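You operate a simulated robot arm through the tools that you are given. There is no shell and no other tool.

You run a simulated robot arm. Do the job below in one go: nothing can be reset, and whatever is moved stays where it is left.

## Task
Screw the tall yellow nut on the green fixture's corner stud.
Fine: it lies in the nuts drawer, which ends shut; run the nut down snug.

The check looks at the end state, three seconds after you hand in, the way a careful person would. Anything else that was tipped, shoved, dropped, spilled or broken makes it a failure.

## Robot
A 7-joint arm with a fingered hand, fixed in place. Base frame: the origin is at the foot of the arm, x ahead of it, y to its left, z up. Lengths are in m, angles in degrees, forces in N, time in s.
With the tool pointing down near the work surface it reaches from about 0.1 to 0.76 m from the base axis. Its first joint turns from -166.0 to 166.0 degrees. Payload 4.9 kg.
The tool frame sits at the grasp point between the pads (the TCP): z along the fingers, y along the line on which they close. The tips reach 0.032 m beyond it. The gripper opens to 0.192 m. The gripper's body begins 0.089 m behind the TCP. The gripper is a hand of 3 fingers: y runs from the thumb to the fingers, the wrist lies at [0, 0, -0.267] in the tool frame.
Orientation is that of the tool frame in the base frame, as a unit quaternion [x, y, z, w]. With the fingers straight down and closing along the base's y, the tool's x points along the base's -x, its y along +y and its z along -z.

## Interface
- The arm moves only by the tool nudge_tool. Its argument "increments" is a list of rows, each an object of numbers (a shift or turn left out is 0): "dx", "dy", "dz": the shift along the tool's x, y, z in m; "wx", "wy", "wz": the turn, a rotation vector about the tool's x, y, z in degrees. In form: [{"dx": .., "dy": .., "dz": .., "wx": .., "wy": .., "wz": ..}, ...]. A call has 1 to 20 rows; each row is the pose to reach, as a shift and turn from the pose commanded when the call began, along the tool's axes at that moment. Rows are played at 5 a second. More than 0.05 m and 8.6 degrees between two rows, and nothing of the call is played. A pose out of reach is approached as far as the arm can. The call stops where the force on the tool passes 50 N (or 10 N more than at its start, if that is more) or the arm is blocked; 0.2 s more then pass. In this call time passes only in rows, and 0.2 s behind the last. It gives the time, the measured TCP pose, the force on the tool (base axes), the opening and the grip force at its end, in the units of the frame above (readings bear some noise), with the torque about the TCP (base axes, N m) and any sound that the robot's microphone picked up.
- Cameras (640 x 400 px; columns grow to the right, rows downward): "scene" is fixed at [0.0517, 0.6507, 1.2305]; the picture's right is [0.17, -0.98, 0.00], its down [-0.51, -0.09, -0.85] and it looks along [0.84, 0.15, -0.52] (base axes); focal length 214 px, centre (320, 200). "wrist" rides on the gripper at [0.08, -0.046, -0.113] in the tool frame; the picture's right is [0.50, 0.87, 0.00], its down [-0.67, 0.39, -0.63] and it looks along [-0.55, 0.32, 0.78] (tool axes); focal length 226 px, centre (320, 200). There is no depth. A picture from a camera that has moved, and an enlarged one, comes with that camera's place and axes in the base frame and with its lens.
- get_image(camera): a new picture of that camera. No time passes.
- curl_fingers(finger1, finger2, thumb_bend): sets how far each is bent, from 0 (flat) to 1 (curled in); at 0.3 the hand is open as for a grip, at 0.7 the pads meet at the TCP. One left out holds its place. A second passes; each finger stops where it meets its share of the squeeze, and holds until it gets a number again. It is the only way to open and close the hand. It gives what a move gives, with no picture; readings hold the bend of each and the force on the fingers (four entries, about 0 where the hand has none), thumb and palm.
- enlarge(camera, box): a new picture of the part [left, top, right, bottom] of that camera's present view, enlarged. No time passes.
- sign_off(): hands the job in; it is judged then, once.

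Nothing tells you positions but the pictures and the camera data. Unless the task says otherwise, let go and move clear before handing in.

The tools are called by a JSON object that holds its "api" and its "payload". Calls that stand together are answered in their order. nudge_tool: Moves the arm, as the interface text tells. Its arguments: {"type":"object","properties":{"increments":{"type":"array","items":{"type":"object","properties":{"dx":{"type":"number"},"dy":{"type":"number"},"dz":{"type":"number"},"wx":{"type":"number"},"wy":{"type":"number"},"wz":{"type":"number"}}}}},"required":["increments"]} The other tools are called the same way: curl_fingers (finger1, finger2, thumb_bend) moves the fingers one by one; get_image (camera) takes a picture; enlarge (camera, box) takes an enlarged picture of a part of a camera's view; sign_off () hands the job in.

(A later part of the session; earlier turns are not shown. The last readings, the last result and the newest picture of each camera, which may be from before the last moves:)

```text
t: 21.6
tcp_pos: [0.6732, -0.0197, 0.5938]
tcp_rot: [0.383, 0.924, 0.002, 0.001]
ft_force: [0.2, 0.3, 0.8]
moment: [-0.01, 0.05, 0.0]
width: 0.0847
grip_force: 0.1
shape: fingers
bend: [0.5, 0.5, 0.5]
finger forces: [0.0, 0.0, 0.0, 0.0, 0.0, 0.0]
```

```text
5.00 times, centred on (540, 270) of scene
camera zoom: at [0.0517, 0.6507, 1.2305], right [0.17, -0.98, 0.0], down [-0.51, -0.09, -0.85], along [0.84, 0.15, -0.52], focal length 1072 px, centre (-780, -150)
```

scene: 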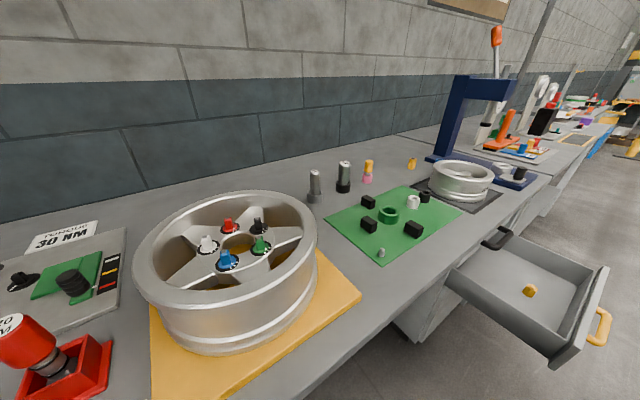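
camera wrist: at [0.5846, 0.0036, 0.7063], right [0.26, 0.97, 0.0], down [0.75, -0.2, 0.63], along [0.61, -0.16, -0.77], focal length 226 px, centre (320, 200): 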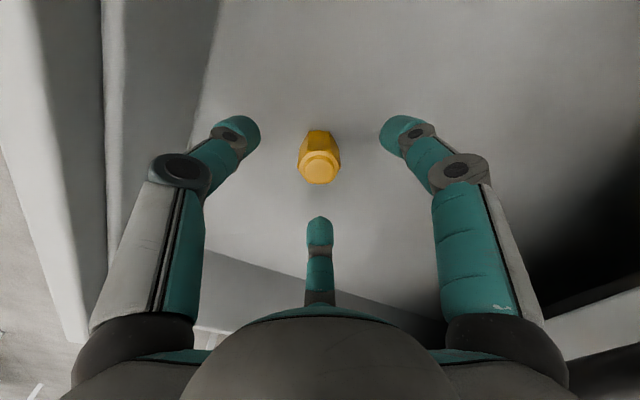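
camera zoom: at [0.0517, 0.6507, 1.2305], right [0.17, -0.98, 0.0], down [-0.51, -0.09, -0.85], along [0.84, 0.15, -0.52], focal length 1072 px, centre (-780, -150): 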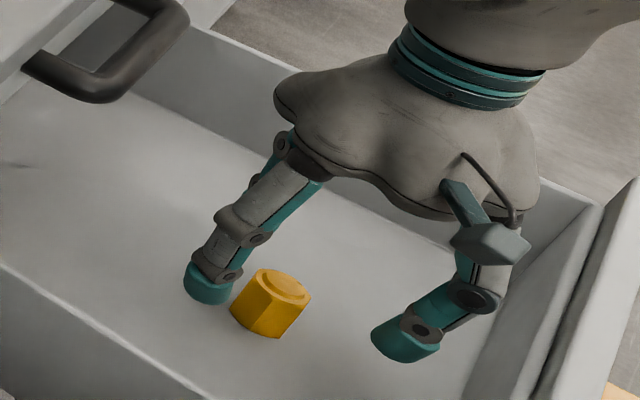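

The offsets now agree to within about 1 mm, with the nut's top ring near z 0.552. I'll lower to the grasp height so the fingertips stay clear of the drawer floor.

{"api": "nudge_tool", "payload": {"increments": [{"dx": -0.0005, "dy": -0.0005, "dz": 0.01}, {"dx": -0.0005, "dy": -0.0008, "dz": 0.02}, {"dx": -0.0005, "dy": -0.0008, "dz": 0.03}]}}

{"api": "enlarge", "payload": {"camera": "wrist", "box": [220, 100, 420, 250]}}

{"api": "enlarge", "payload": {"camera": "scene", "box": [490, 230, 590, 310]}}

```text
t: 22.4
tcp_pos: [0.6733, -0.0207, 0.564]
tcp_rot: [0.383, 0.924, 0.001, 0.001]
ft_force: [-1.6, 0.3, -0.2]
moment: [0.03, -0.03, -0.01]
width: 0.0848
grip_force: 0.2
shape: fingers
bend: [0.5, 0.5, 0.5]
finger forces: [0.0, 0.1, 0.0, 0.0, 0.0, 0.0]
```

```text
2.67 times, centred on (320, 175) of wrist
camera zoom: at [0.5844, 0.0031, 0.6768], right [0.26, 0.97, 0.0], down [0.75, -0.2, 0.63], along [0.61, -0.16, -0.77], focal length 603 px, centre (320, 267)
```

zoom: 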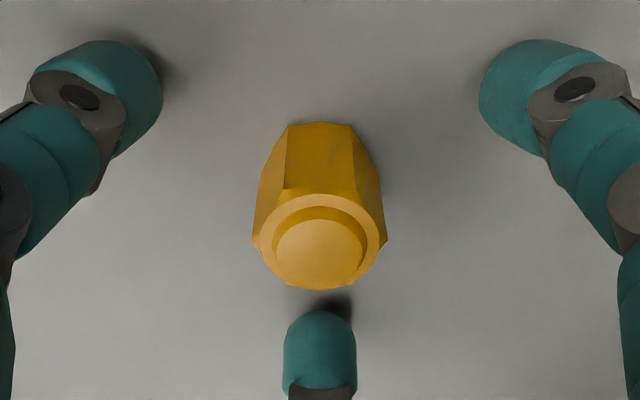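

```text
5.00 times, centred on (540, 270) of scene
camera zoom: at [0.0517, 0.6507, 1.2305], right [0.17, -0.98, 0.0], down [-0.51, -0.09, -0.85], along [0.84, 0.15, -0.52], focal length 1072 px, centre (-780, -150)
```

zoom: 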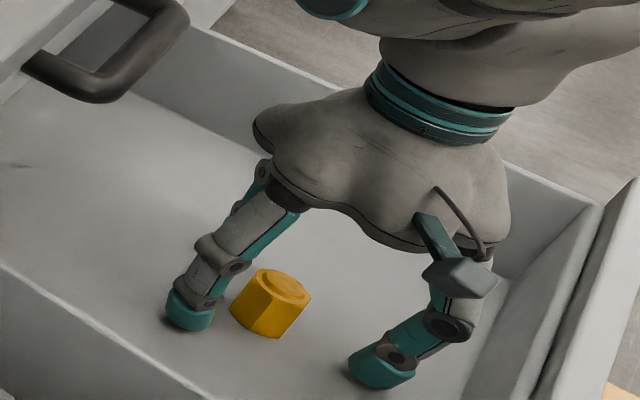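

The fingers surround the nut at the right height, with about 12 mm between the tips and the floor. I'll close gently in two stages.

{"api": "curl_fingers", "payload": {"finger1": 0.59, "finger2": 0.59, "thumb_bend": 0.59}}

{"api": "enlarge", "payload": {"camera": "wrist", "box": [220, 100, 420, 250]}}

{"api": "enlarge", "payload": {"camera": "scene", "box": [490, 230, 590, 310]}}

```text
t: 23.4
tcp_pos: [0.6725, -0.021, 0.5644]
tcp_rot: [0.383, 0.924, 0.002, 0.001]
ft_force: [-0.4, 1.2, -0.1]
moment: [0.0, -0.02, 0.01]
width: 0.0467
grip_force: 0.2
shape: fingers
bend: [0.59, 0.59, 0.59]
finger forces: [0.0, 0.0, 0.1, 0.0, 0.0, 0.0]
```

```text
2.67 times, centred on (320, 175) of wrist
camera zoom: at [0.584, 0.003, 0.6766], right [0.26, 0.97, 0.0], down [0.75, -0.2, 0.63], along [0.61, -0.16, -0.77], focal length 603 px, centre (320, 267)
```

zoom: 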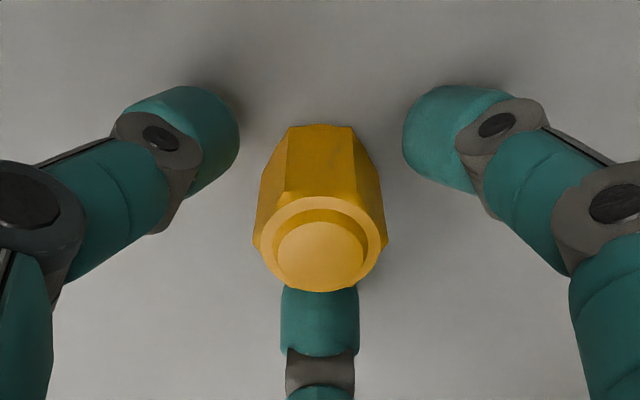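

```text
5.00 times, centred on (540, 270) of scene
camera zoom: at [0.0517, 0.6507, 1.2305], right [0.17, -0.98, 0.0], down [-0.51, -0.09, -0.85], along [0.84, 0.15, -0.52], focal length 1072 px, centre (-780, -150)
```

zoom: 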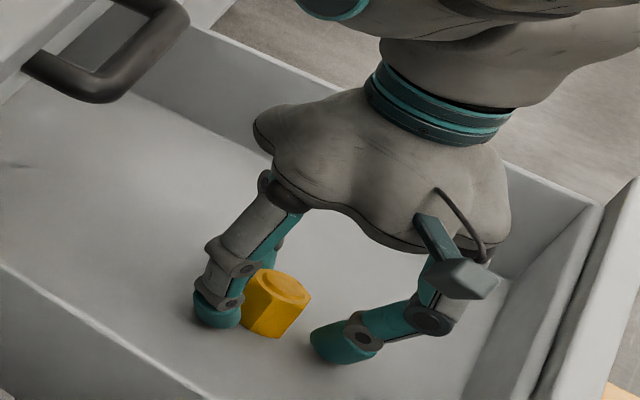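

The spacing is even all round and the nut hasn't moved. I'll close onto its flats.

{"api": "curl_fingers", "payload": {"finger1": 0.66, "finger2": 0.66, "thumb_bend": 0.66}}

{"api": "enlarge", "payload": {"camera": "wrist", "box": [220, 100, 420, 250]}}

{"api": "enlarge", "payload": {"camera": "scene", "box": [490, 230, 590, 310]}}

```text
t: 24.4
tcp_pos: [0.6734, -0.0215, 0.5645]
tcp_rot: [0.383, 0.924, 0.002, 0.001]
ft_force: [-0.3, -0.3, 0.2]
moment: [0.0, 0.01, -0.01]
width: 0.025
grip_force: 3.6
shape: fingers
bend: [0.64, 0.64, 0.65]
finger forces: [2.4, 2.3, 0.1, 0.1, 2.7, 0.0]
```

```text
2.67 times, centred on (320, 175) of wrist
camera zoom: at [0.5839, 0.003, 0.6765], right [0.26, 0.97, 0.0], down [0.75, -0.2, 0.63], along [0.61, -0.16, -0.77], focal length 603 px, centre (320, 267)
```

zoom: 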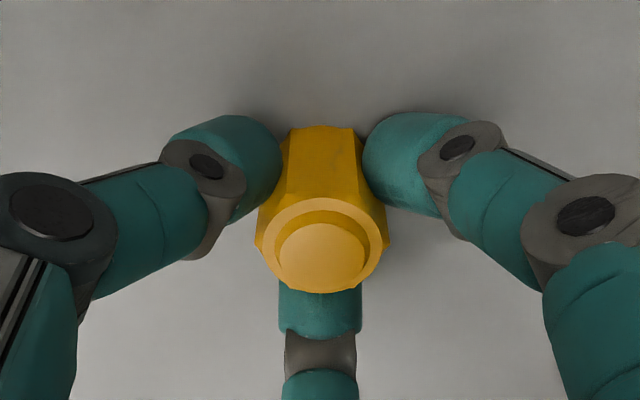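

```text
5.00 times, centred on (540, 270) of scene
camera zoom: at [0.0517, 0.6507, 1.2305], right [0.17, -0.98, 0.0], down [-0.51, -0.09, -0.85], along [0.84, 0.15, -0.52], focal length 1072 px, centre (-780, -150)
```

zoom: 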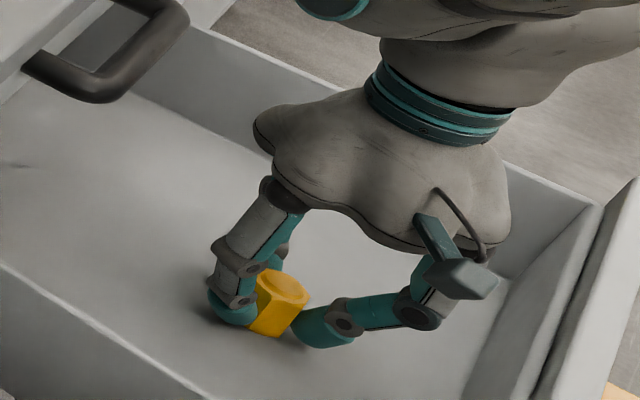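

All three fingertips touch the flats evenly. I'll firm up the squeeze before lifting.

{"api": "curl_fingers", "payload": {"finger1": 0.75, "finger2": 0.75, "thumb_bend": 0.75}}

{"api": "nudge_tool", "payload": {"increments": [{"dz": -0.005}, {"dz": -0.01}, {"dz": -0.02}, {"dz": -0.03}]}}

{"api": "enlarge", "payload": {"camera": "wrist", "box": [220, 100, 420, 250]}}

{"api": "enlarge", "payload": {"camera": "scene", "box": [490, 220, 590, 300]}}

```text
t: 25.4
tcp_pos: [0.6737, -0.0211, 0.5644]
tcp_rot: [0.383, 0.924, 0.001, 0.0]
ft_force: [-0.4, -1.0, -0.2]
moment: [-0.03, -0.05, 0.0]
width: 0.0224
grip_force: 20.3
shape: fingers
bend: [0.64, 0.64, 0.67]
finger forces: [12.5, 12.5, 0.1, 0.1, 15.8, 0.1]
```

```text
t: 26.4
tcp_pos: [0.6713, -0.0204, 0.5937]
tcp_rot: [0.383, 0.924, 0.001, 0.001]
ft_force: [-0.1, 0.1, -1.2]
moment: [0.01, -0.02, -0.02]
width: 0.0227
grip_force: 20.1
shape: fingers
bend: [0.64, 0.64, 0.67]
finger forces: [12.5, 12.4, 0.0, 0.0, 15.5, 0.1]
```

```text
2.67 times, centred on (320, 175) of wrist
camera zoom: at [0.5831, 0.0034, 0.7071], right [0.26, 0.97, 0.0], down [0.75, -0.2, 0.63], along [0.61, -0.16, -0.77], focal length 603 px, centre (320, 267)
```

zoom: 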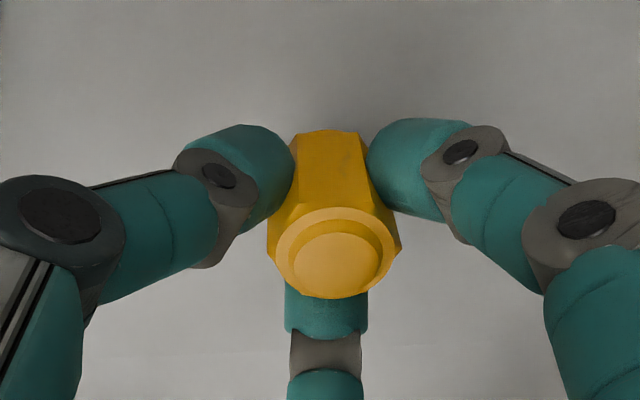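

```text
5.00 times, centred on (540, 260) of scene
camera zoom: at [0.0517, 0.6507, 1.2305], right [0.17, -0.98, 0.0], down [-0.51, -0.09, -0.85], along [0.84, 0.15, -0.52], focal length 1072 px, centre (-780, -100)
```

zoom: 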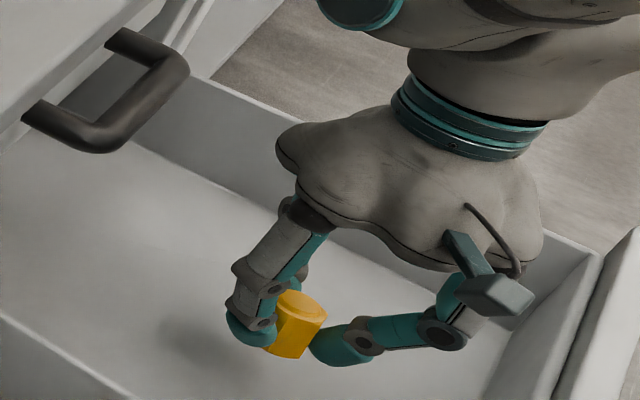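

The nut lifts, but the thumb is stiffer than the fingers and has pushed it about 4 mm off centre. A centred grip matters for screwing, so I'll set it back down and regrip with balanced commands.

{"api": "nudge_tool", "payload": {"increments": [{"dz": 0.01}, {"dz": 0.02}, {"dz": 0.025}, {"dz": 0.0295}]}}

{"api": "curl_fingers", "payload": {"finger1": 0.59, "finger2": 0.59, "thumb_bend": 0.59}}

{"api": "enlarge", "payload": {"camera": "wrist", "box": [220, 100, 420, 250]}}

{"api": "enlarge", "payload": {"camera": "scene", "box": [490, 230, 590, 310]}}

```text
t: 27.4
tcp_pos: [0.673, -0.0194, 0.5628]
tcp_rot: [0.384, 0.924, 0.002, 0.001]
ft_force: [-0.7, -0.5, 3.8]
moment: [0.05, -0.03, -0.02]
width: 0.0224
grip_force: 20.8
shape: fingers
bend: [0.64, 0.64, 0.67]
finger forces: [12.9, 12.5, 0.0, 0.0, 16.4, 0.0]
```

```text
t: 28.4
tcp_pos: [0.671, -0.019, 0.5621]
tcp_rot: [0.383, 0.924, 0.001, 0.001]
ft_force: [0.0, -0.1, -0.4]
moment: [0.0, 0.0, 0.01]
width: 0.0456
grip_force: 0.0
shape: fingers
bend: [0.59, 0.59, 0.59]
finger forces: [0.1, 0.1, 0.0, 0.0, 0.0, 0.0]
```

```text
2.67 times, centred on (320, 175) of wrist
camera zoom: at [0.5822, 0.0044, 0.6752], right [0.26, 0.97, 0.0], down [0.75, -0.2, 0.63], along [0.61, -0.16, -0.77], focal length 603 px, centre (320, 267)
```

zoom: 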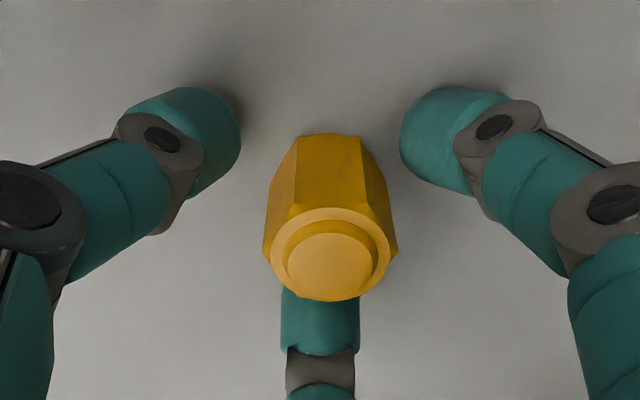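

```text
5.00 times, centred on (540, 270) of scene
camera zoom: at [0.0517, 0.6507, 1.2305], right [0.17, -0.98, 0.0], down [-0.51, -0.09, -0.85], along [0.84, 0.15, -0.52], focal length 1072 px, centre (-780, -150)
```

zoom: 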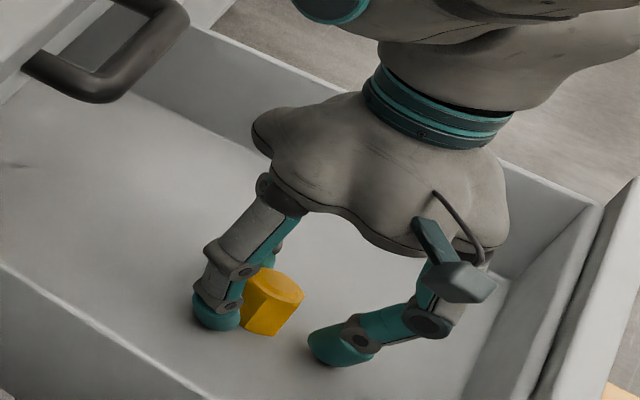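

The nut is back standing upright, offset about 3 mm toward the fingers. I'll recentre the hand and close with less thumb drive.

{"api": "nudge_tool", "payload": {"increments": [{"dx": -0.0005, "dy": 0.0017}, {"dx": -0.001, "dy": 0.0034}]}}

{"api": "curl_fingers", "payload": {"finger1": 0.65, "finger2": 0.65, "thumb_bend": 0.645}}

{"api": "enlarge", "payload": {"camera": "wrist", "box": [220, 100, 420, 250]}}

```text
t: 29.0
tcp_pos: [0.676, -0.0182, 0.5648]
tcp_rot: [0.382, 0.924, 0.002, 0.001]
ft_force: [-0.3, -2.1, 0.6]
moment: [0.02, 0.03, -0.02]
width: 0.0458
grip_force: 0.1
shape: fingers
bend: [0.59, 0.59, 0.59]
finger forces: [0.0, 0.1, 0.0, 0.1, 0.0, 0.1]
```

```text
t: 30.0
tcp_pos: [0.6753, -0.0177, 0.565]
tcp_rot: [0.383, 0.924, 0.001, 0.001]
ft_force: [-0.1, -0.7, -0.2]
moment: [-0.03, 0.01, 0.01]
width: 0.0269
grip_force: 1.4
shape: fingers
bend: [0.64, 0.64, 0.64]
finger forces: [1.0, 0.7, 0.0, 0.0, 1.0, 0.0]
```

```text
2.67 times, centred on (320, 175) of wrist
camera zoom: at [0.5864, 0.0061, 0.6768], right [0.26, 0.97, 0.0], down [0.75, -0.2, 0.63], along [0.61, -0.16, -0.77], focal length 603 px, centre (320, 267)
```

zoom: 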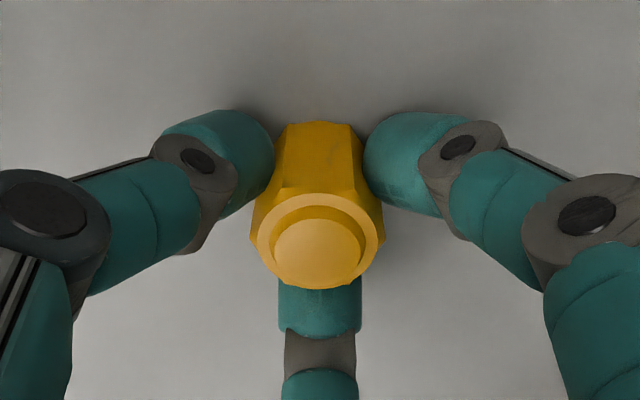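

All three touch evenly at the same bend. Now I'll apply the balanced squeeze and lift a little.

{"api": "curl_fingers", "payload": {"finger1": 0.75, "finger2": 0.75, "thumb_bend": 0.705}}

{"api": "enlarge", "payload": {"camera": "wrist", "box": [220, 100, 420, 250]}}

{"api": "nudge_tool", "payload": {"increments": [{"dz": -0.005}, {"dz": -0.01}, {"dz": -0.02}, {"dz": -0.03}]}}

{"api": "enlarge", "payload": {"camera": "wrist", "box": [220, 100, 420, 250]}}

{"api": "enlarge", "payload": {"camera": "scene", "box": [490, 220, 590, 300]}}

```text
t: 31.0
tcp_pos: [0.6752, -0.0186, 0.5654]
tcp_rot: [0.382, 0.924, 0.002, 0.001]
ft_force: [0.5, -0.8, 0.5]
moment: [0.01, 0.0, 0.03]
width: 0.0241
grip_force: 16.7
shape: fingers
bend: [0.64, 0.65, 0.65]
finger forces: [10.8, 10.6, 0.0, 0.1, 11.7, 0.1]
```

```text
2.67 times, centred on (320, 175) of wrist
camera zoom: at [0.5864, 0.0061, 0.6768], right [0.26, 0.97, 0.0], down [0.75, -0.2, 0.63], along [0.61, -0.16, -0.77], focal length 603 px, centre (320, 267)
```

zoom: 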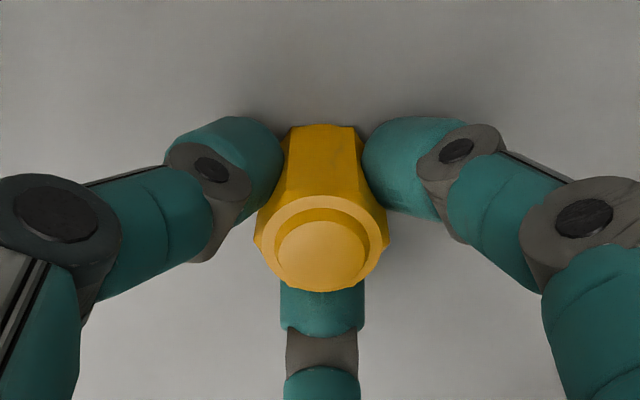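

```text
t: 32.0
tcp_pos: [0.6762, -0.0176, 0.5952]
tcp_rot: [0.383, 0.924, 0.002, 0.002]
ft_force: [-0.6, 0.3, -2.0]
moment: [0.0, -0.02, 0.0]
width: 0.0242
grip_force: 16.9
shape: fingers
bend: [0.64, 0.65, 0.65]
finger forces: [10.8, 10.7, 0.0, 0.0, 11.5, 0.0]
```

```text
2.67 times, centred on (320, 175) of wrist
camera zoom: at [0.5869, 0.0067, 0.7078], right [0.26, 0.97, 0.0], down [0.75, -0.2, 0.63], along [0.61, -0.16, -0.77], focal length 603 px, centre (320, 267)
```

zoom: 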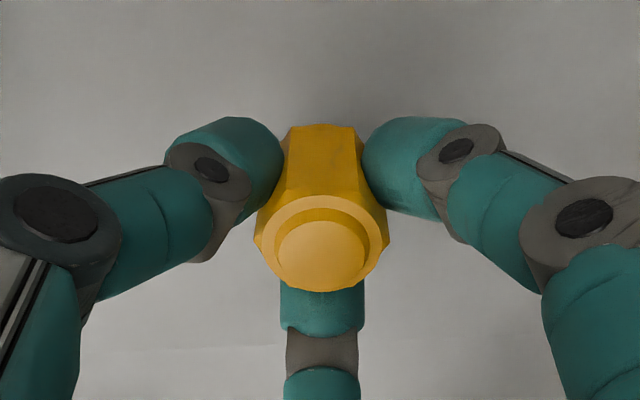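

```text
5.00 times, centred on (540, 260) of scene
camera zoom: at [0.0517, 0.6507, 1.2305], right [0.17, -0.98, 0.0], down [-0.51, -0.09, -0.85], along [0.84, 0.15, -0.52], focal length 1072 px, centre (-780, -100)
```

zoom: 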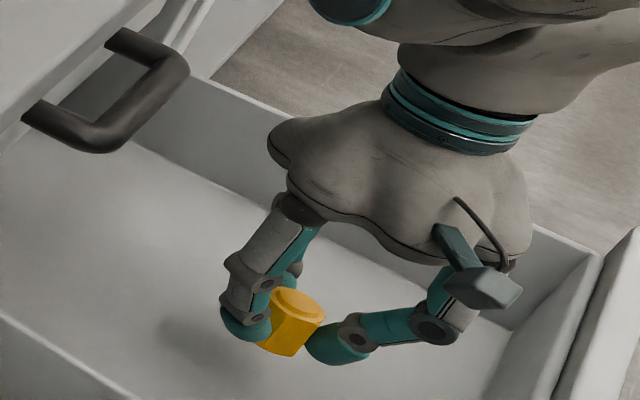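

The nut is held centred and upright with no slip. I'll lift it straight up out of the drawer, easing slightly away from the bench.

{"api": "nudge_tool", "payload": {"increments": [{"dy": -0.004, "dz": -0.03}, {"dy": -0.008, "dz": -0.065}, {"dy": -0.012, "dz": -0.1}, {"dy": -0.016, "dz": -0.14}, {"dy": -0.02, "dz": -0.18}, {"dy": -0.02, "dz": -0.22}, {"dy": -0.02, "dz": -0.26}, {"dy": -0.02, "dz": -0.3}, {"dy": -0.02, "dz": -0.34}, {"dy": -0.02, "dz": -0.38}, {"dy": -0.02, "dz": -0.42}]}}

{"api": "get_image", "payload": {"camera": "scene"}}

{"api": "enlarge", "payload": {"camera": "wrist", "box": [220, 100, 420, 250]}}

```text
t: 34.4
tcp_pos: [0.6618, -0.0349, 1.0136]
tcp_rot: [0.382, 0.924, 0.001, 0.0]
ft_force: [-0.4, -0.2, -2.5]
moment: [0.0, 0.0, 0.0]
width: 0.0241
grip_force: 16.3
shape: fingers
bend: [0.64, 0.65, 0.65]
finger forces: [10.7, 10.6, 0.1, 0.0, 11.4, 0.1]
```

```text
taken
```

scene: 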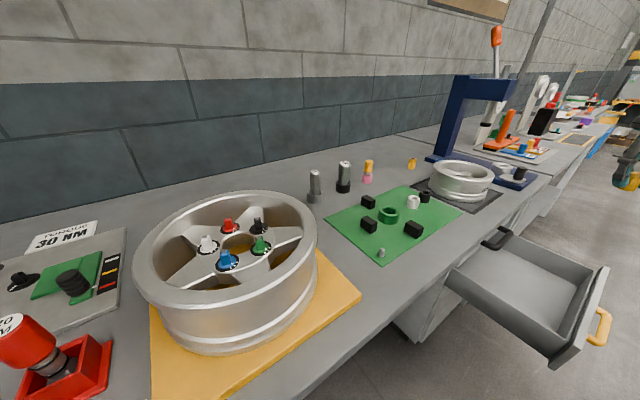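

```text
2.67 times, centred on (320, 175) of wrist
camera zoom: at [0.5731, -0.0113, 1.1258], right [0.26, 0.97, 0.0], down [0.75, -0.2, 0.63], along [0.61, -0.16, -0.78], focal length 603 px, centre (320, 267)
```

zoom: 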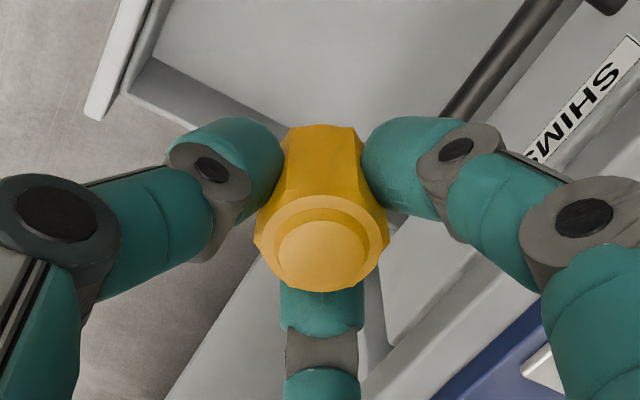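

The nut is clear of the drawer with no slip. I'll carry it toward the fixture high up, tilting the hand so the scene camera can see the nut's underside and confirm the open end faces down.

{"api": "nudge_tool", "payload": {"increments": [{"dx": 0.038, "dy": 0.008, "dz": -0.0105}, {"dx": 0.076, "dy": 0.016, "dz": -0.021}, {"dx": 0.114, "dy": 0.025, "dz": -0.0315}, {"dx": 0.152, "dy": 0.033, "dz": -0.042}, {"dx": 0.19, "dy": 0.041, "dz": -0.052}, {"dx": 0.227, "dy": 0.049, "dz": -0.063}, {"dx": 0.265, "dy": 0.058, "dz": -0.073, "wy": 6}, {"dx": 0.303, "dy": 0.066, "dz": -0.084, "wy": 12}, {"dx": 0.341, "dy": 0.074, "dz": -0.094, "wy": 18}, {"dx": 0.379, "dy": 0.082, "dz": -0.105, "wy": 24}, {"dx": 0.417, "dy": 0.09, "dz": -0.115, "wy": 30}, {"dx": 0.455, "dy": 0.099, "dz": -0.126, "wy": 36}, {"dx": 0.493, "dy": 0.107, "dz": -0.136, "wy": 42}]}}

{"api": "get_image", "payload": {"camera": "scene"}}

```text
t: 37.2
tcp_pos: [0.3848, 0.3903, 1.1504]
tcp_rot: [0.357, 0.862, 0.139, -0.332]
ft_force: [-0.7, -0.4, -0.2]
moment: [-0.01, -0.02, -0.05]
width: 0.024
grip_force: 16.9
shape: fingers
bend: [0.64, 0.65, 0.65]
finger forces: [10.5, 10.8, 0.0, 0.0, 11.5, 0.1]
```

```text
taken
```

scene: 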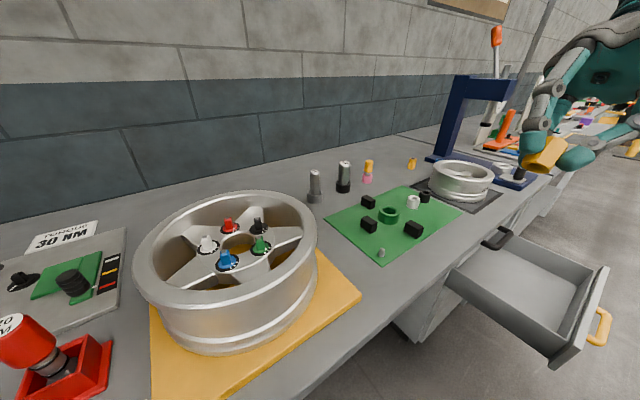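

{"api": "enlarge", "payload": {"camera": "scene", "box": [500, 110, 600, 190]}}

```text
5.00 times, centred on (550, 150) of scene
camera zoom: at [0.0517, 0.6507, 1.2305], right [0.17, -0.98, 0.0], down [-0.51, -0.09, -0.85], along [0.84, 0.15, -0.52], focal length 1072 px, centre (-830, 450)
```

zoom: 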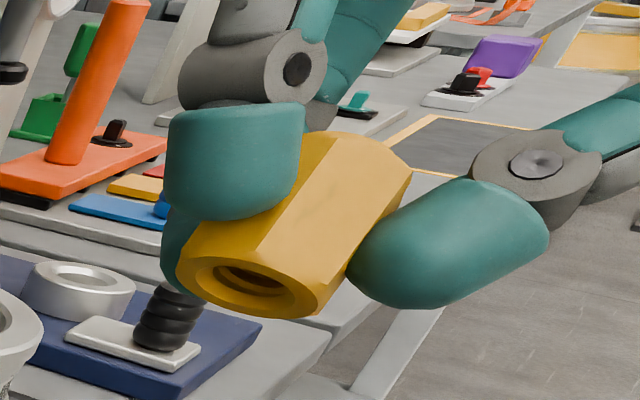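

The underside is clearly open with a threaded hole, so the nut is the right way up. I'll straighten the hand and move to a hover above the stud.

{"api": "nudge_tool", "payload": {"increments": [{"dx": 0.0015, "dy": 0.0267, "dz": 0.0238, "wy": -7}, {"dx": 0.003, "dy": 0.0533, "dz": 0.0475, "wy": -14}, {"dx": 0.0045, "dy": 0.08, "dz": 0.0713, "wy": -21}, {"dx": 0.006, "dy": 0.1067, "dz": 0.095, "wy": -28}, {"dx": 0.0075, "dy": 0.1333, "dz": 0.1188, "wy": -35}, {"dx": 0.0089, "dy": 0.16, "dz": 0.1426, "wy": -42}]}}

{"api": "get_image", "payload": {"camera": "scene"}}

{"api": "get_image", "payload": {"camera": "wrist"}}

```text
t: 38.6
tcp_pos: [0.4314, 0.5782, 1.0518]
tcp_rot: [0.383, 0.924, 0.003, 0.002]
ft_force: [0.7, -0.3, 0.0]
moment: [0.0, 0.02, -0.01]
width: 0.0238
grip_force: 16.2
shape: fingers
bend: [0.64, 0.65, 0.65]
finger forces: [10.5, 10.6, 0.0, 0.0, 11.3, 0.1]
```

```text
taken
```

scene: 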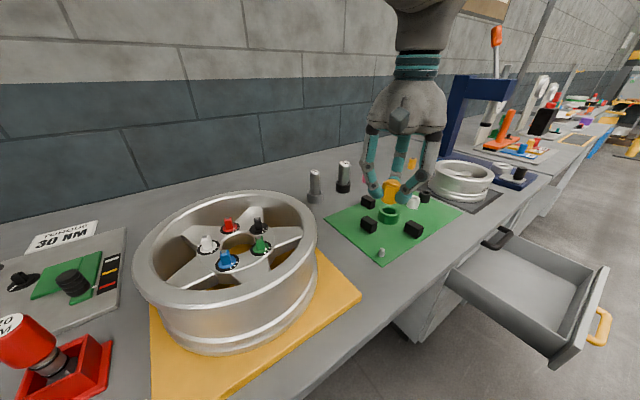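

```text
taken
camera wrist: at [0.3414, 0.6011, 1.1647], right [0.26, 0.97, 0.0], down [0.75, -0.2, 0.64], along [0.61, -0.16, -0.77], focal length 226 px, centre (320, 200)
```

wrist: 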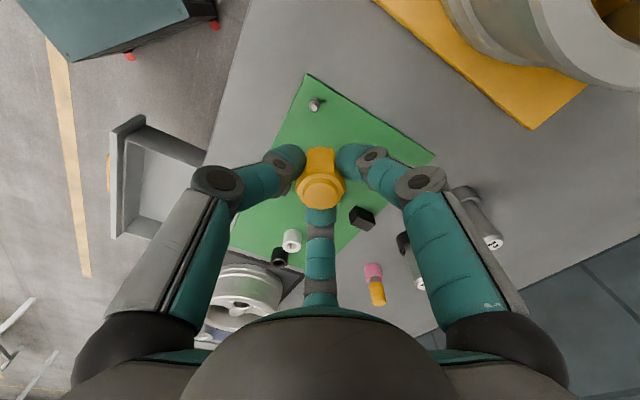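

I'm hovering above the stud, which shows in the wrist view just past the nut. I'll zoom to localise it accurately.

{"api": "enlarge", "payload": {"camera": "wrist", "box": [283, 82, 347, 122]}}

{"api": "enlarge", "payload": {"camera": "scene", "box": [365, 170, 405, 195]}}

{"api": "enlarge", "payload": {"camera": "scene", "box": [365, 240, 397, 260]}}

```text
10.00 times, centred on (315, 102) of wrist
camera zoom: at [0.3414, 0.6011, 1.1647], right [0.26, 0.97, 0.0], down [0.75, -0.2, 0.64], along [0.61, -0.16, -0.77], focal length 2261 px, centre (370, 1180)
```

zoom: 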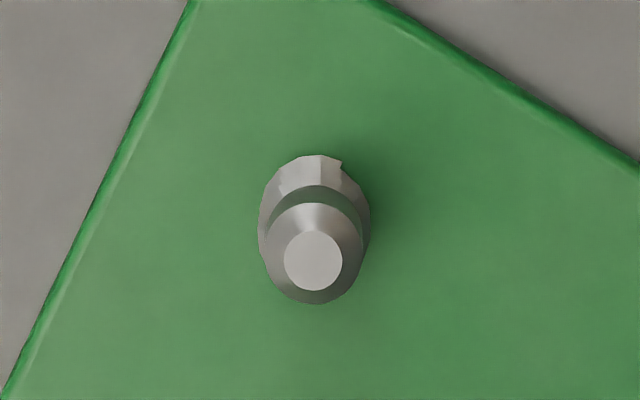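

```text
16.00 times, centred on (385, 182) of scene
camera zoom: at [0.0517, 0.6507, 1.2305], right [0.17, -0.98, 0.0], down [-0.51, -0.09, -0.85], along [0.84, 0.15, -0.52], focal length 3432 px, centre (-720, 480)
```

zoom: 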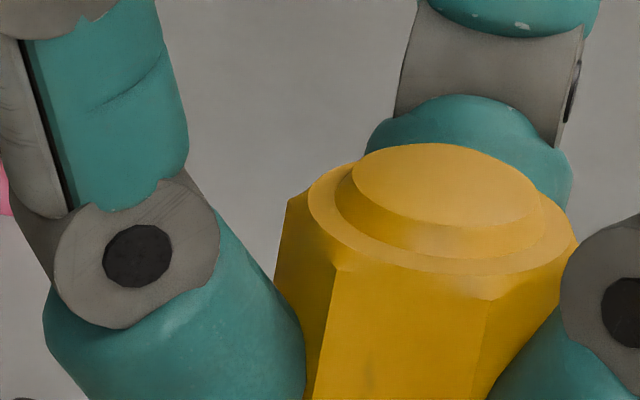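

```text
16.00 times, centred on (381, 250) of scene
camera zoom: at [0.0517, 0.6507, 1.2305], right [0.17, -0.98, 0.0], down [-0.51, -0.09, -0.85], along [0.84, 0.15, -0.52], focal length 3432 px, centre (-656, -600)
```

zoom: 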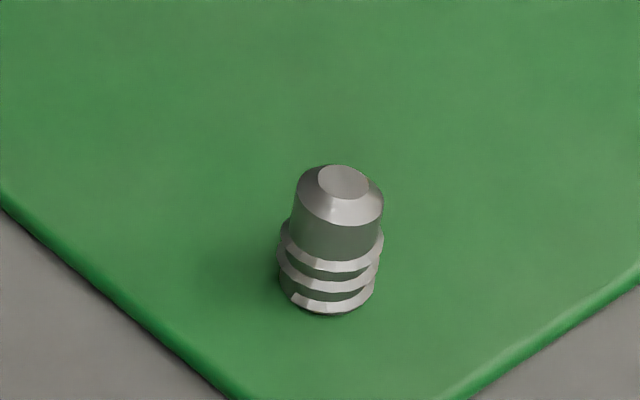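

The stud has a plain tapered tip above about three coarse thread turns. It is about 22 mm tall and 14 mm in diameter, near (0.42, 0.575). Before lowering, I'll turn the hand anticlockwise in free air to find the joint range and start the screwing with the most travel.

{"api": "nudge_tool", "payload": {"increments": [{"wz": -8}, {"wz": -16}, {"wz": -24}, {"wz": -32}, {"wz": -40}, {"wz": -48}, {"wz": -56}, {"wz": -64}, {"wz": -72}, {"wz": -80}, {"wz": -88}, {"wz": -96}, {"wz": -104}, {"wz": -112}, {"wz": -120}]}}

{"api": "get_image", "payload": {"camera": "wrist"}}

{"api": "get_image", "payload": {"camera": "scene"}}

```text
t: 41.8
tcp_pos: [0.4274, 0.5767, 1.0508]
tcp_rot: [-0.61, 0.792, 0.0, 0.002]
ft_force: [-0.3, 0.0, -1.5]
moment: [-0.05, 0.01, -0.01]
width: 0.0238
grip_force: 16.2
shape: fingers
bend: [0.64, 0.65, 0.65]
finger forces: [10.5, 10.5, 0.0, 0.1, 11.3, 0.1]
```

```text
taken
camera wrist: at [0.4514, 0.4879, 1.163], right [-0.97, -0.26, 0.0], down [-0.2, 0.75, 0.63], along [-0.16, 0.61, -0.77], focal length 226 px, centre (320, 200)
```

wrist: 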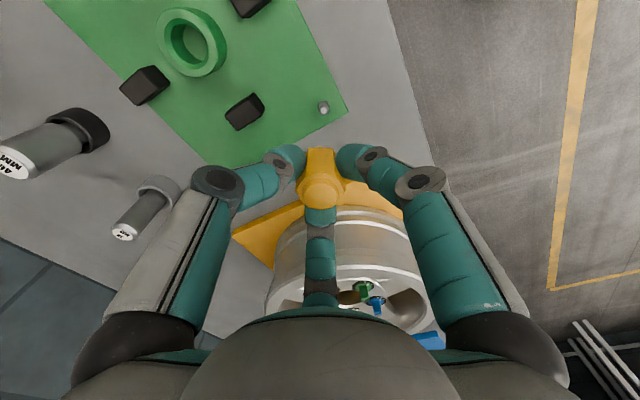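

```text
taken
```

scene: 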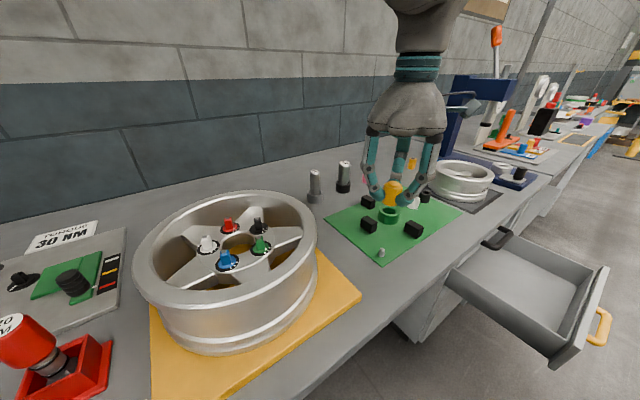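

A 120° turn went fine. I'll zoom on the stud from this new viewing direction to pin down its position.

{"api": "enlarge", "payload": {"camera": "wrist", "box": [291, 87, 355, 127]}}

{"api": "nudge_tool", "payload": {"increments": [{"wz": -8}, {"wz": -16}, {"wz": -24}, {"wz": -32}, {"wz": -40}, {"wz": -48}, {"wz": -56}, {"wz": -64}, {"wz": -72}, {"wz": -80}, {"wz": -88}, {"wz": -96}, {"wz": -104}, {"wz": -112}, {"wz": -120}]}}

{"api": "get_image", "payload": {"camera": "wrist"}}

```text
10.00 times, centred on (323, 107) of wrist
camera zoom: at [0.4514, 0.4879, 1.163], right [-0.97, -0.26, 0.0], down [-0.2, 0.75, 0.63], along [-0.16, 0.61, -0.77], focal length 2261 px, centre (290, 1130)
```

zoom: 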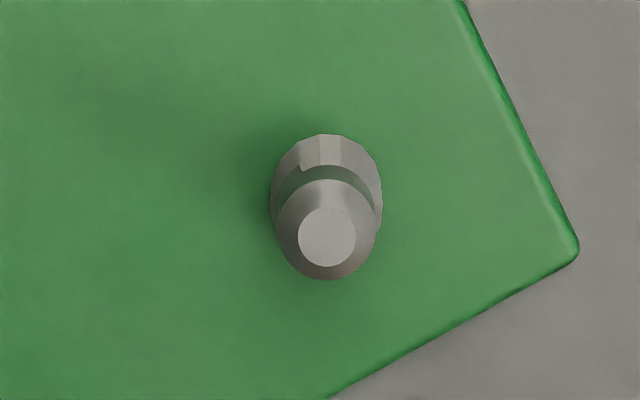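

```text
t: 45.2
tcp_pos: [0.2687, 0.7426, 1.2194]
tcp_rot: [0.933, -0.052, 0.179, -0.307]
ft_force: [0.7, -0.7, 2.7]
moment: [-0.13, 0.11, 0.02]
width: 0.024
grip_force: 17.2
shape: fingers
bend: [0.65, 0.65, 0.65]
finger forces: [11.5, 10.7, 0.0, 0.0, 11.3, 0.0]
out of reach, approached as far as the arm can: row 9, 10, 11, 12, 13, 14, 15
stopped in row 15: the arm was blocked; the commanded pose is now the measured one
```

```text
taken
camera wrist: at [0.3022, 0.7007, 1.3548], right [0.48, -0.8, -0.36], down [-0.85, -0.52, 0.04], along [-0.22, 0.29, -0.93], focal length 226 px, centre (320, 200)
```

wrist: 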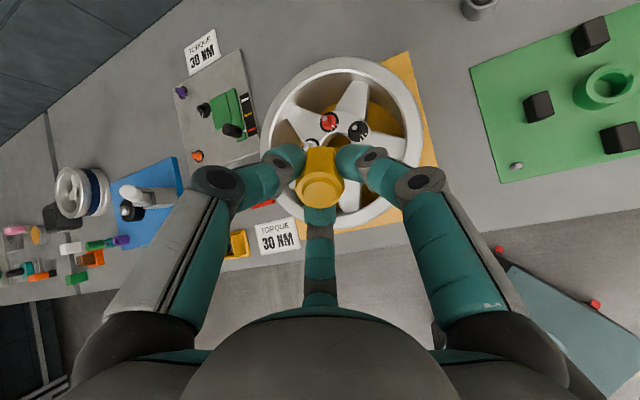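

That hit a joint limit after about 64° more, and the arm drifted up and away over the large wheel, still holding the nut. I'll check the scene before bringing it back.

{"api": "get_image", "payload": {"camera": "scene"}}

{"api": "enlarge", "payload": {"camera": "wrist", "box": [220, 100, 420, 250]}}

```text
taken
```

scene: 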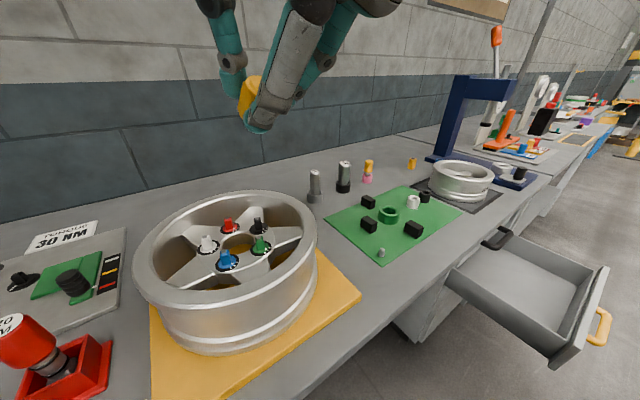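

```text
2.67 times, centred on (320, 175) of wrist
camera zoom: at [0.3022, 0.7007, 1.3548], right [0.48, -0.8, -0.36], down [-0.85, -0.52, 0.04], along [-0.22, 0.29, -0.93], focal length 603 px, centre (320, 267)
```

zoom: 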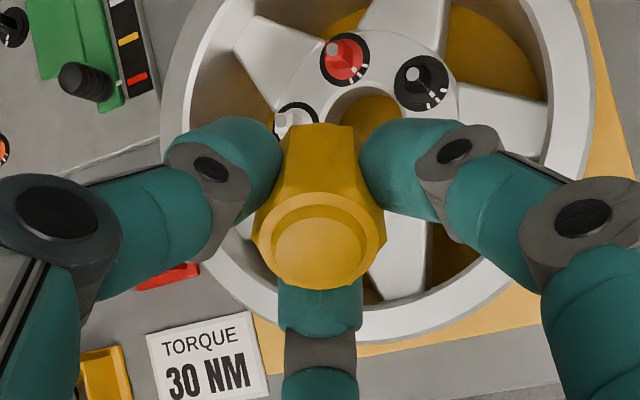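

Nothing was touched and the nut is still well held. I'll bring the hand back over the fixture and upright in small steps, at a comfortable yaw.

{"api": "nudge_tool", "payload": {"increments": [{"dx": 0.014, "dy": 0.0208, "dz": 0.0052, "wx": -4.36, "wy": 0.32, "wz": 5.97}, {"dx": 0.0279, "dy": 0.0415, "dz": 0.0103, "wx": -8.72, "wy": 0.64, "wz": 11.94}, {"dx": 0.0419, "dy": 0.0623, "dz": 0.0155, "wx": -13.08, "wy": 0.96, "wz": 17.91}, {"dx": 0.0558, "dy": 0.083, "dz": 0.0206, "wx": -17.44, "wy": 1.28, "wz": 23.88}]}}

{"api": "get_image", "payload": {"camera": "scene"}}

```text
t: 46.2
tcp_pos: [0.3286, 0.6752, 1.1656]
tcp_rot: [0.937, -0.272, 0.113, -0.188]
ft_force: [-0.7, 0.0, -0.6]
moment: [-0.02, 0.01, 0.01]
width: 0.0237
grip_force: 16.5
shape: fingers
bend: [0.65, 0.65, 0.65]
finger forces: [11.5, 10.5, 0.0, 0.0, 11.2, 0.1]
```

```text
taken
```

scene: 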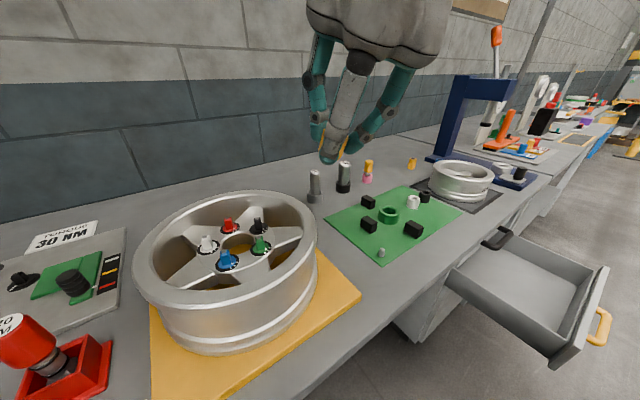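

The arm is unwinding well. I'll continue the rest of the way back over the stud.

{"api": "nudge_tool", "payload": {"increments": [{"dx": 0.0206, "dy": 0.0104, "dz": 0.0098, "wx": -4.37, "wy": 0.32, "wz": 5.97}, {"dx": 0.0412, "dy": 0.0209, "dz": 0.0196, "wx": -8.73, "wy": 0.63, "wz": 11.93}, {"dx": 0.0618, "dy": 0.0313, "dz": 0.0294, "wx": -13.1, "wy": 0.95, "wz": 17.9}, {"dx": 0.0824, "dy": 0.0418, "dz": 0.0392, "wx": -17.47, "wy": 1.27, "wz": 23.87}, {"dx": 0.103, "dy": 0.0522, "dz": 0.049, "wx": -21.83, "wy": 1.58, "wz": 29.83}, {"dx": 0.1236, "dy": 0.0627, "dz": 0.0588, "wx": -26.2, "wy": 1.9, "wz": 35.8}]}}

{"api": "get_image", "payload": {"camera": "scene"}}

{"api": "get_image", "payload": {"camera": "wrist"}}

```text
t: 47.6
tcp_pos: [0.422, 0.5745, 1.1]
tcp_rot: [0.825, -0.566, 0.002, 0.006]
ft_force: [0.0, -1.1, 0.5]
moment: [-0.01, -0.03, 0.01]
width: 0.0237
grip_force: 17.0
shape: fingers
bend: [0.65, 0.65, 0.65]
finger forces: [11.3, 10.3, 0.0, 0.0, 11.3, 0.0]
```

```text
taken
```

scene: 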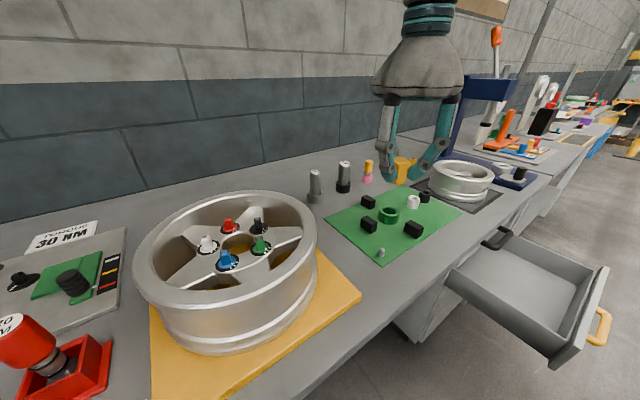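

```text
taken
camera wrist: at [0.494, 0.5179, 1.2132], right [-0.63, -0.78, 0.01], down [-0.6, 0.49, 0.63], along [-0.5, 0.39, -0.78], focal length 226 px, centre (320, 200)
```

wrist: 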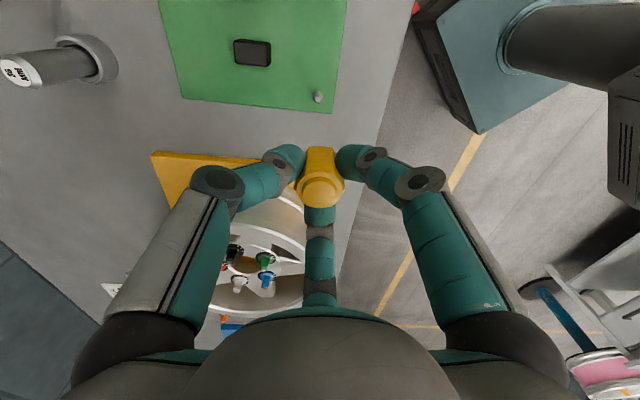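

The hand is back upright over the stud with the nut secure. Two views put the stud at about (0.4235, 0.572) with its tip at z≈0.881. I'll turn a little more anticlockwise, staying inside the limit, then level the tool and descend partway.

{"api": "nudge_tool", "payload": {"increments": [{"dx": 0.0006, "dz": 0.025, "wx": 0.1, "wy": -0.15, "wz": -4.5}, {"dx": 0.0013, "dz": 0.05, "wx": 0.2, "wy": -0.3, "wz": -9}, {"dx": 0.002, "dy": -0.0003, "dz": 0.08, "wx": 0.3, "wy": -0.45, "wz": -13.5}, {"dx": 0.0026, "dy": -0.0006, "dz": 0.115, "wx": 0.43, "wy": -0.58, "wz": -18}]}}

{"api": "get_image", "payload": {"camera": "wrist"}}

{"api": "enlarge", "payload": {"camera": "scene", "box": [340, 160, 440, 270]}}

```text
t: 48.6
tcp_pos: [0.4233, 0.57, 0.9859]
tcp_rot: [0.903, -0.43, -0.001, -0.001]
ft_force: [-0.1, 0.7, 0.2]
moment: [-0.02, -0.02, 0.03]
width: 0.0237
grip_force: 16.6
shape: fingers
bend: [0.65, 0.65, 0.65]
finger forces: [11.4, 10.3, 0.1, 0.0, 11.3, 0.0]
```

```text
taken
camera wrist: at [0.5099, 0.5375, 1.0971], right [-0.36, -0.93, 0.0], down [-0.72, 0.27, 0.63], along [-0.59, 0.23, -0.77], focal length 226 px, centre (320, 200)
```

wrist: 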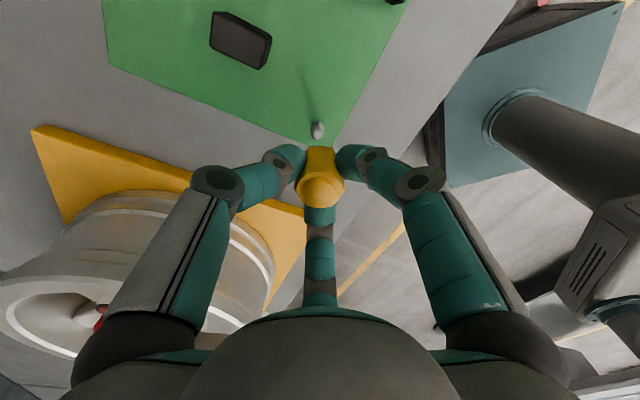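

```text
3.64 times, centred on (390, 215) of scene
camera zoom: at [0.0517, 0.6507, 1.2305], right [0.17, -0.98, 0.0], down [-0.51, -0.09, -0.85], along [0.84, 0.15, -0.52], focal length 780 px, centre (66, 146)
```

zoom: 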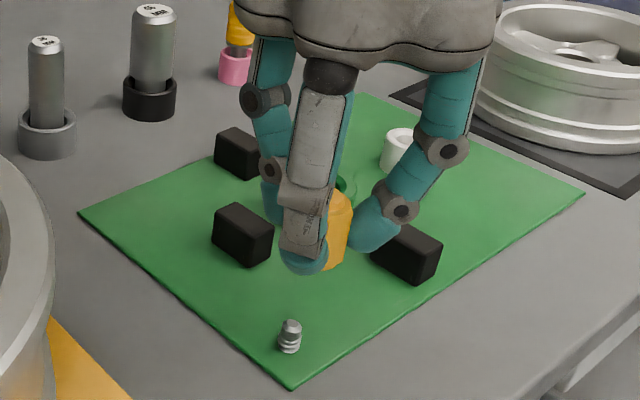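

{"api": "enlarge", "payload": {"camera": "wrist", "box": [280, 110, 360, 160]}}

{"api": "enlarge", "payload": {"camera": "wrist", "box": [270, 130, 370, 220]}}

```text
8.00 times, centred on (320, 135) of wrist
camera zoom: at [0.5099, 0.5375, 1.0971], right [-0.36, -0.93, 0.0], down [-0.72, 0.27, 0.63], along [-0.59, 0.23, -0.77], focal length 1808 px, centre (320, 720)
```

zoom: 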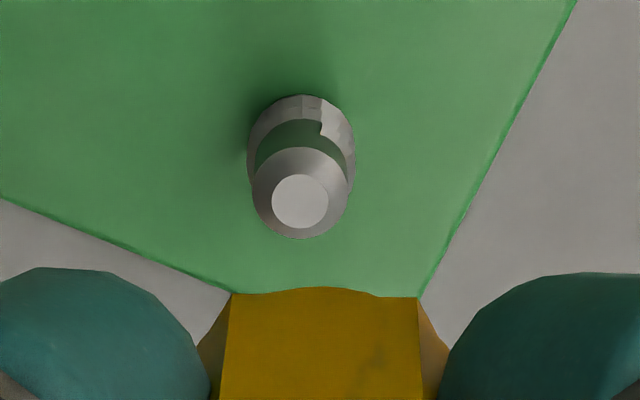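

```text
4.44 times, centred on (320, 175) of wrist
camera zoom: at [0.5099, 0.5375, 1.0971], right [-0.36, -0.93, 0.0], down [-0.72, 0.27, 0.63], along [-0.59, 0.23, -0.77], focal length 1005 px, centre (320, 311)
```

zoom: 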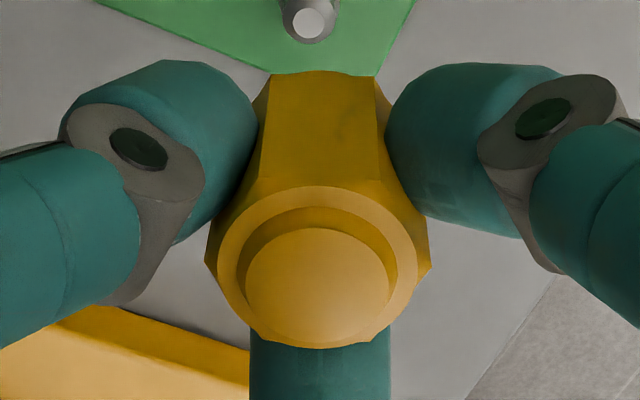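

The stud is within about 2.4 mm of the tool axis. I'll correct that and descend until the nut's mouth is just above the stud tip.

{"api": "nudge_tool", "payload": {"increments": [{"dx": -0.0013, "dy": -0.002, "dz": 0.01}, {"dx": -0.0013, "dy": -0.002, "dz": 0.025}, {"dx": -0.0013, "dy": -0.002, "dz": 0.04}]}}

{"api": "enlarge", "payload": {"camera": "wrist", "box": [270, 115, 370, 205]}}

{"api": "enlarge", "payload": {"camera": "scene", "box": [350, 190, 414, 270]}}

```text
t: 49.4
tcp_pos: [0.4214, 0.5744, 0.9471]
tcp_rot: [0.903, -0.429, -0.002, 0.0]
ft_force: [0.0, 0.1, -0.5]
moment: [0.0, 0.0, -0.05]
width: 0.0237
grip_force: 16.5
shape: fingers
bend: [0.65, 0.65, 0.65]
finger forces: [11.4, 10.3, 0.1, 0.0, 11.3, 0.0]
```

```text
4.44 times, centred on (320, 160) of wrist
camera zoom: at [0.5083, 0.5414, 1.0571], right [-0.36, -0.93, 0.0], down [-0.72, 0.28, 0.63], along [-0.59, 0.23, -0.77], focal length 1005 px, centre (320, 378)
```

zoom: 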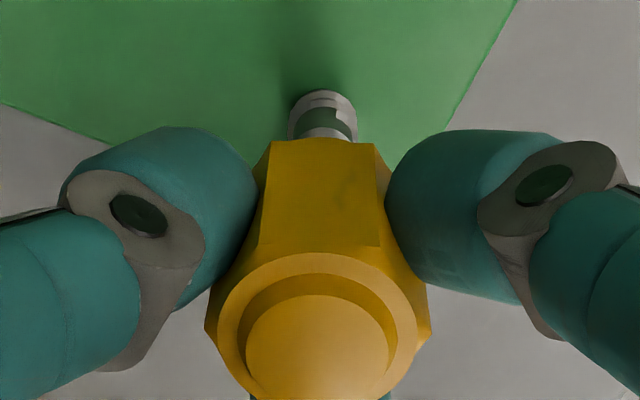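

```text
5.00 times, centred on (382, 230) of scene
camera zoom: at [0.0517, 0.6507, 1.2305], right [0.17, -0.98, 0.0], down [-0.51, -0.09, -0.85], along [0.84, 0.15, -0.52], focal length 1072 px, centre (10, 50)
```

zoom: 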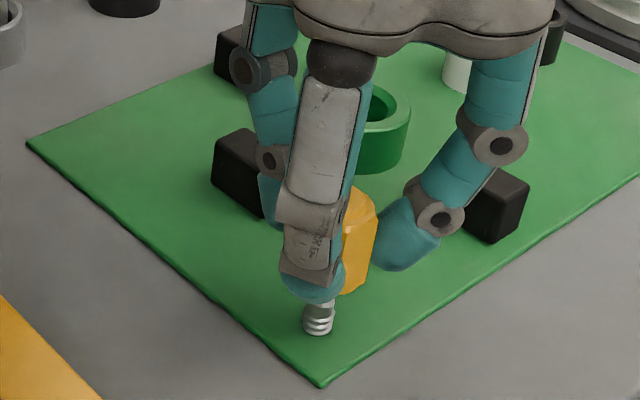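

The nut's mouth is about 19 mm above the stud tip and lined up in both directions. I'll descend slowly onto the tip.

{"api": "nudge_tool", "payload": {"increments": [{"dz": 0.005}, {"dz": 0.01}, {"dz": 0.014}, {"dz": 0.018}]}}

{"api": "enlarge", "payload": {"camera": "wrist", "box": [270, 115, 370, 205]}}

{"api": "enlarge", "payload": {"camera": "scene", "box": [362, 220, 402, 260]}}

```text
t: 50.4
tcp_pos: [0.423, 0.5734, 0.9286]
tcp_rot: [0.903, -0.43, -0.001, 0.0]
ft_force: [-0.3, 0.6, -1.0]
moment: [0.0, -0.04, -0.04]
width: 0.0238
grip_force: 16.6
shape: fingers
bend: [0.65, 0.65, 0.65]
finger forces: [11.4, 10.3, 0.0, 0.0, 11.3, 0.0]
```

```text
4.44 times, centred on (320, 160) of wrist
camera zoom: at [0.5089, 0.5407, 1.0406], right [-0.36, -0.93, 0.0], down [-0.72, 0.28, 0.63], along [-0.59, 0.23, -0.77], focal length 1005 px, centre (320, 378)
```

zoom: 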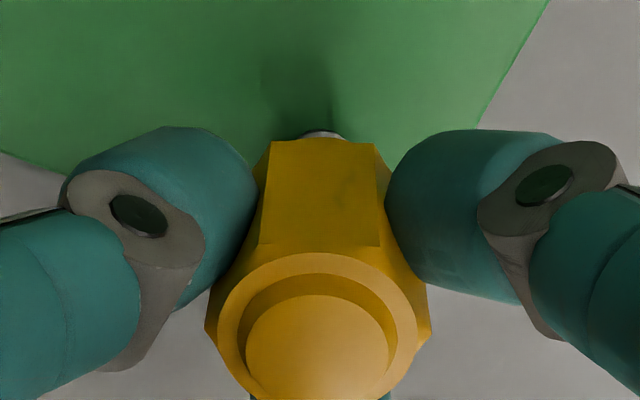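

```text
10.00 times, centred on (382, 240) of scene
camera zoom: at [0.0517, 0.6507, 1.2305], right [0.17, -0.98, 0.0], down [-0.51, -0.09, -0.85], along [0.84, 0.15, -0.52], focal length 2145 px, centre (-300, -200)
```

zoom: 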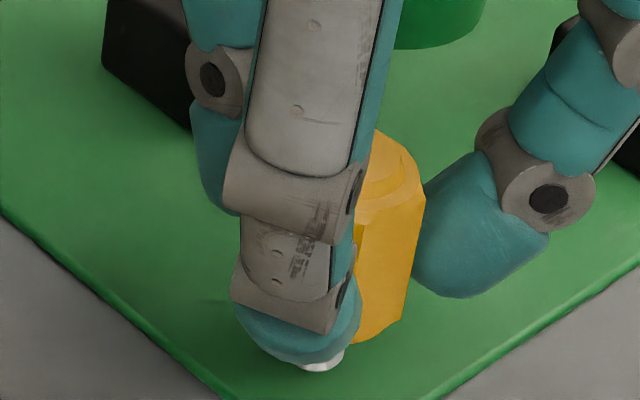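

The nut's mouth is right at the stud tip with no contact force yet. I'll lower a few millimetres more and watch the force.

{"api": "nudge_tool", "payload": {"increments": [{"dz": 0.001}, {"dz": 0.002}, {"dz": 0.003}, {"dz": 0.004}]}}

```text
t: 51.4
tcp_pos: [0.4239, 0.5732, 0.923]
tcp_rot: [0.903, -0.43, -0.001, 0.0]
ft_force: [-0.1, -0.2, -0.8]
moment: [0.0, 0.03, 0.0]
width: 0.0239
grip_force: 16.6
shape: fingers
bend: [0.65, 0.65, 0.65]
finger forces: [11.3, 10.3, 0.0, 0.0, 11.3, 0.1]
```

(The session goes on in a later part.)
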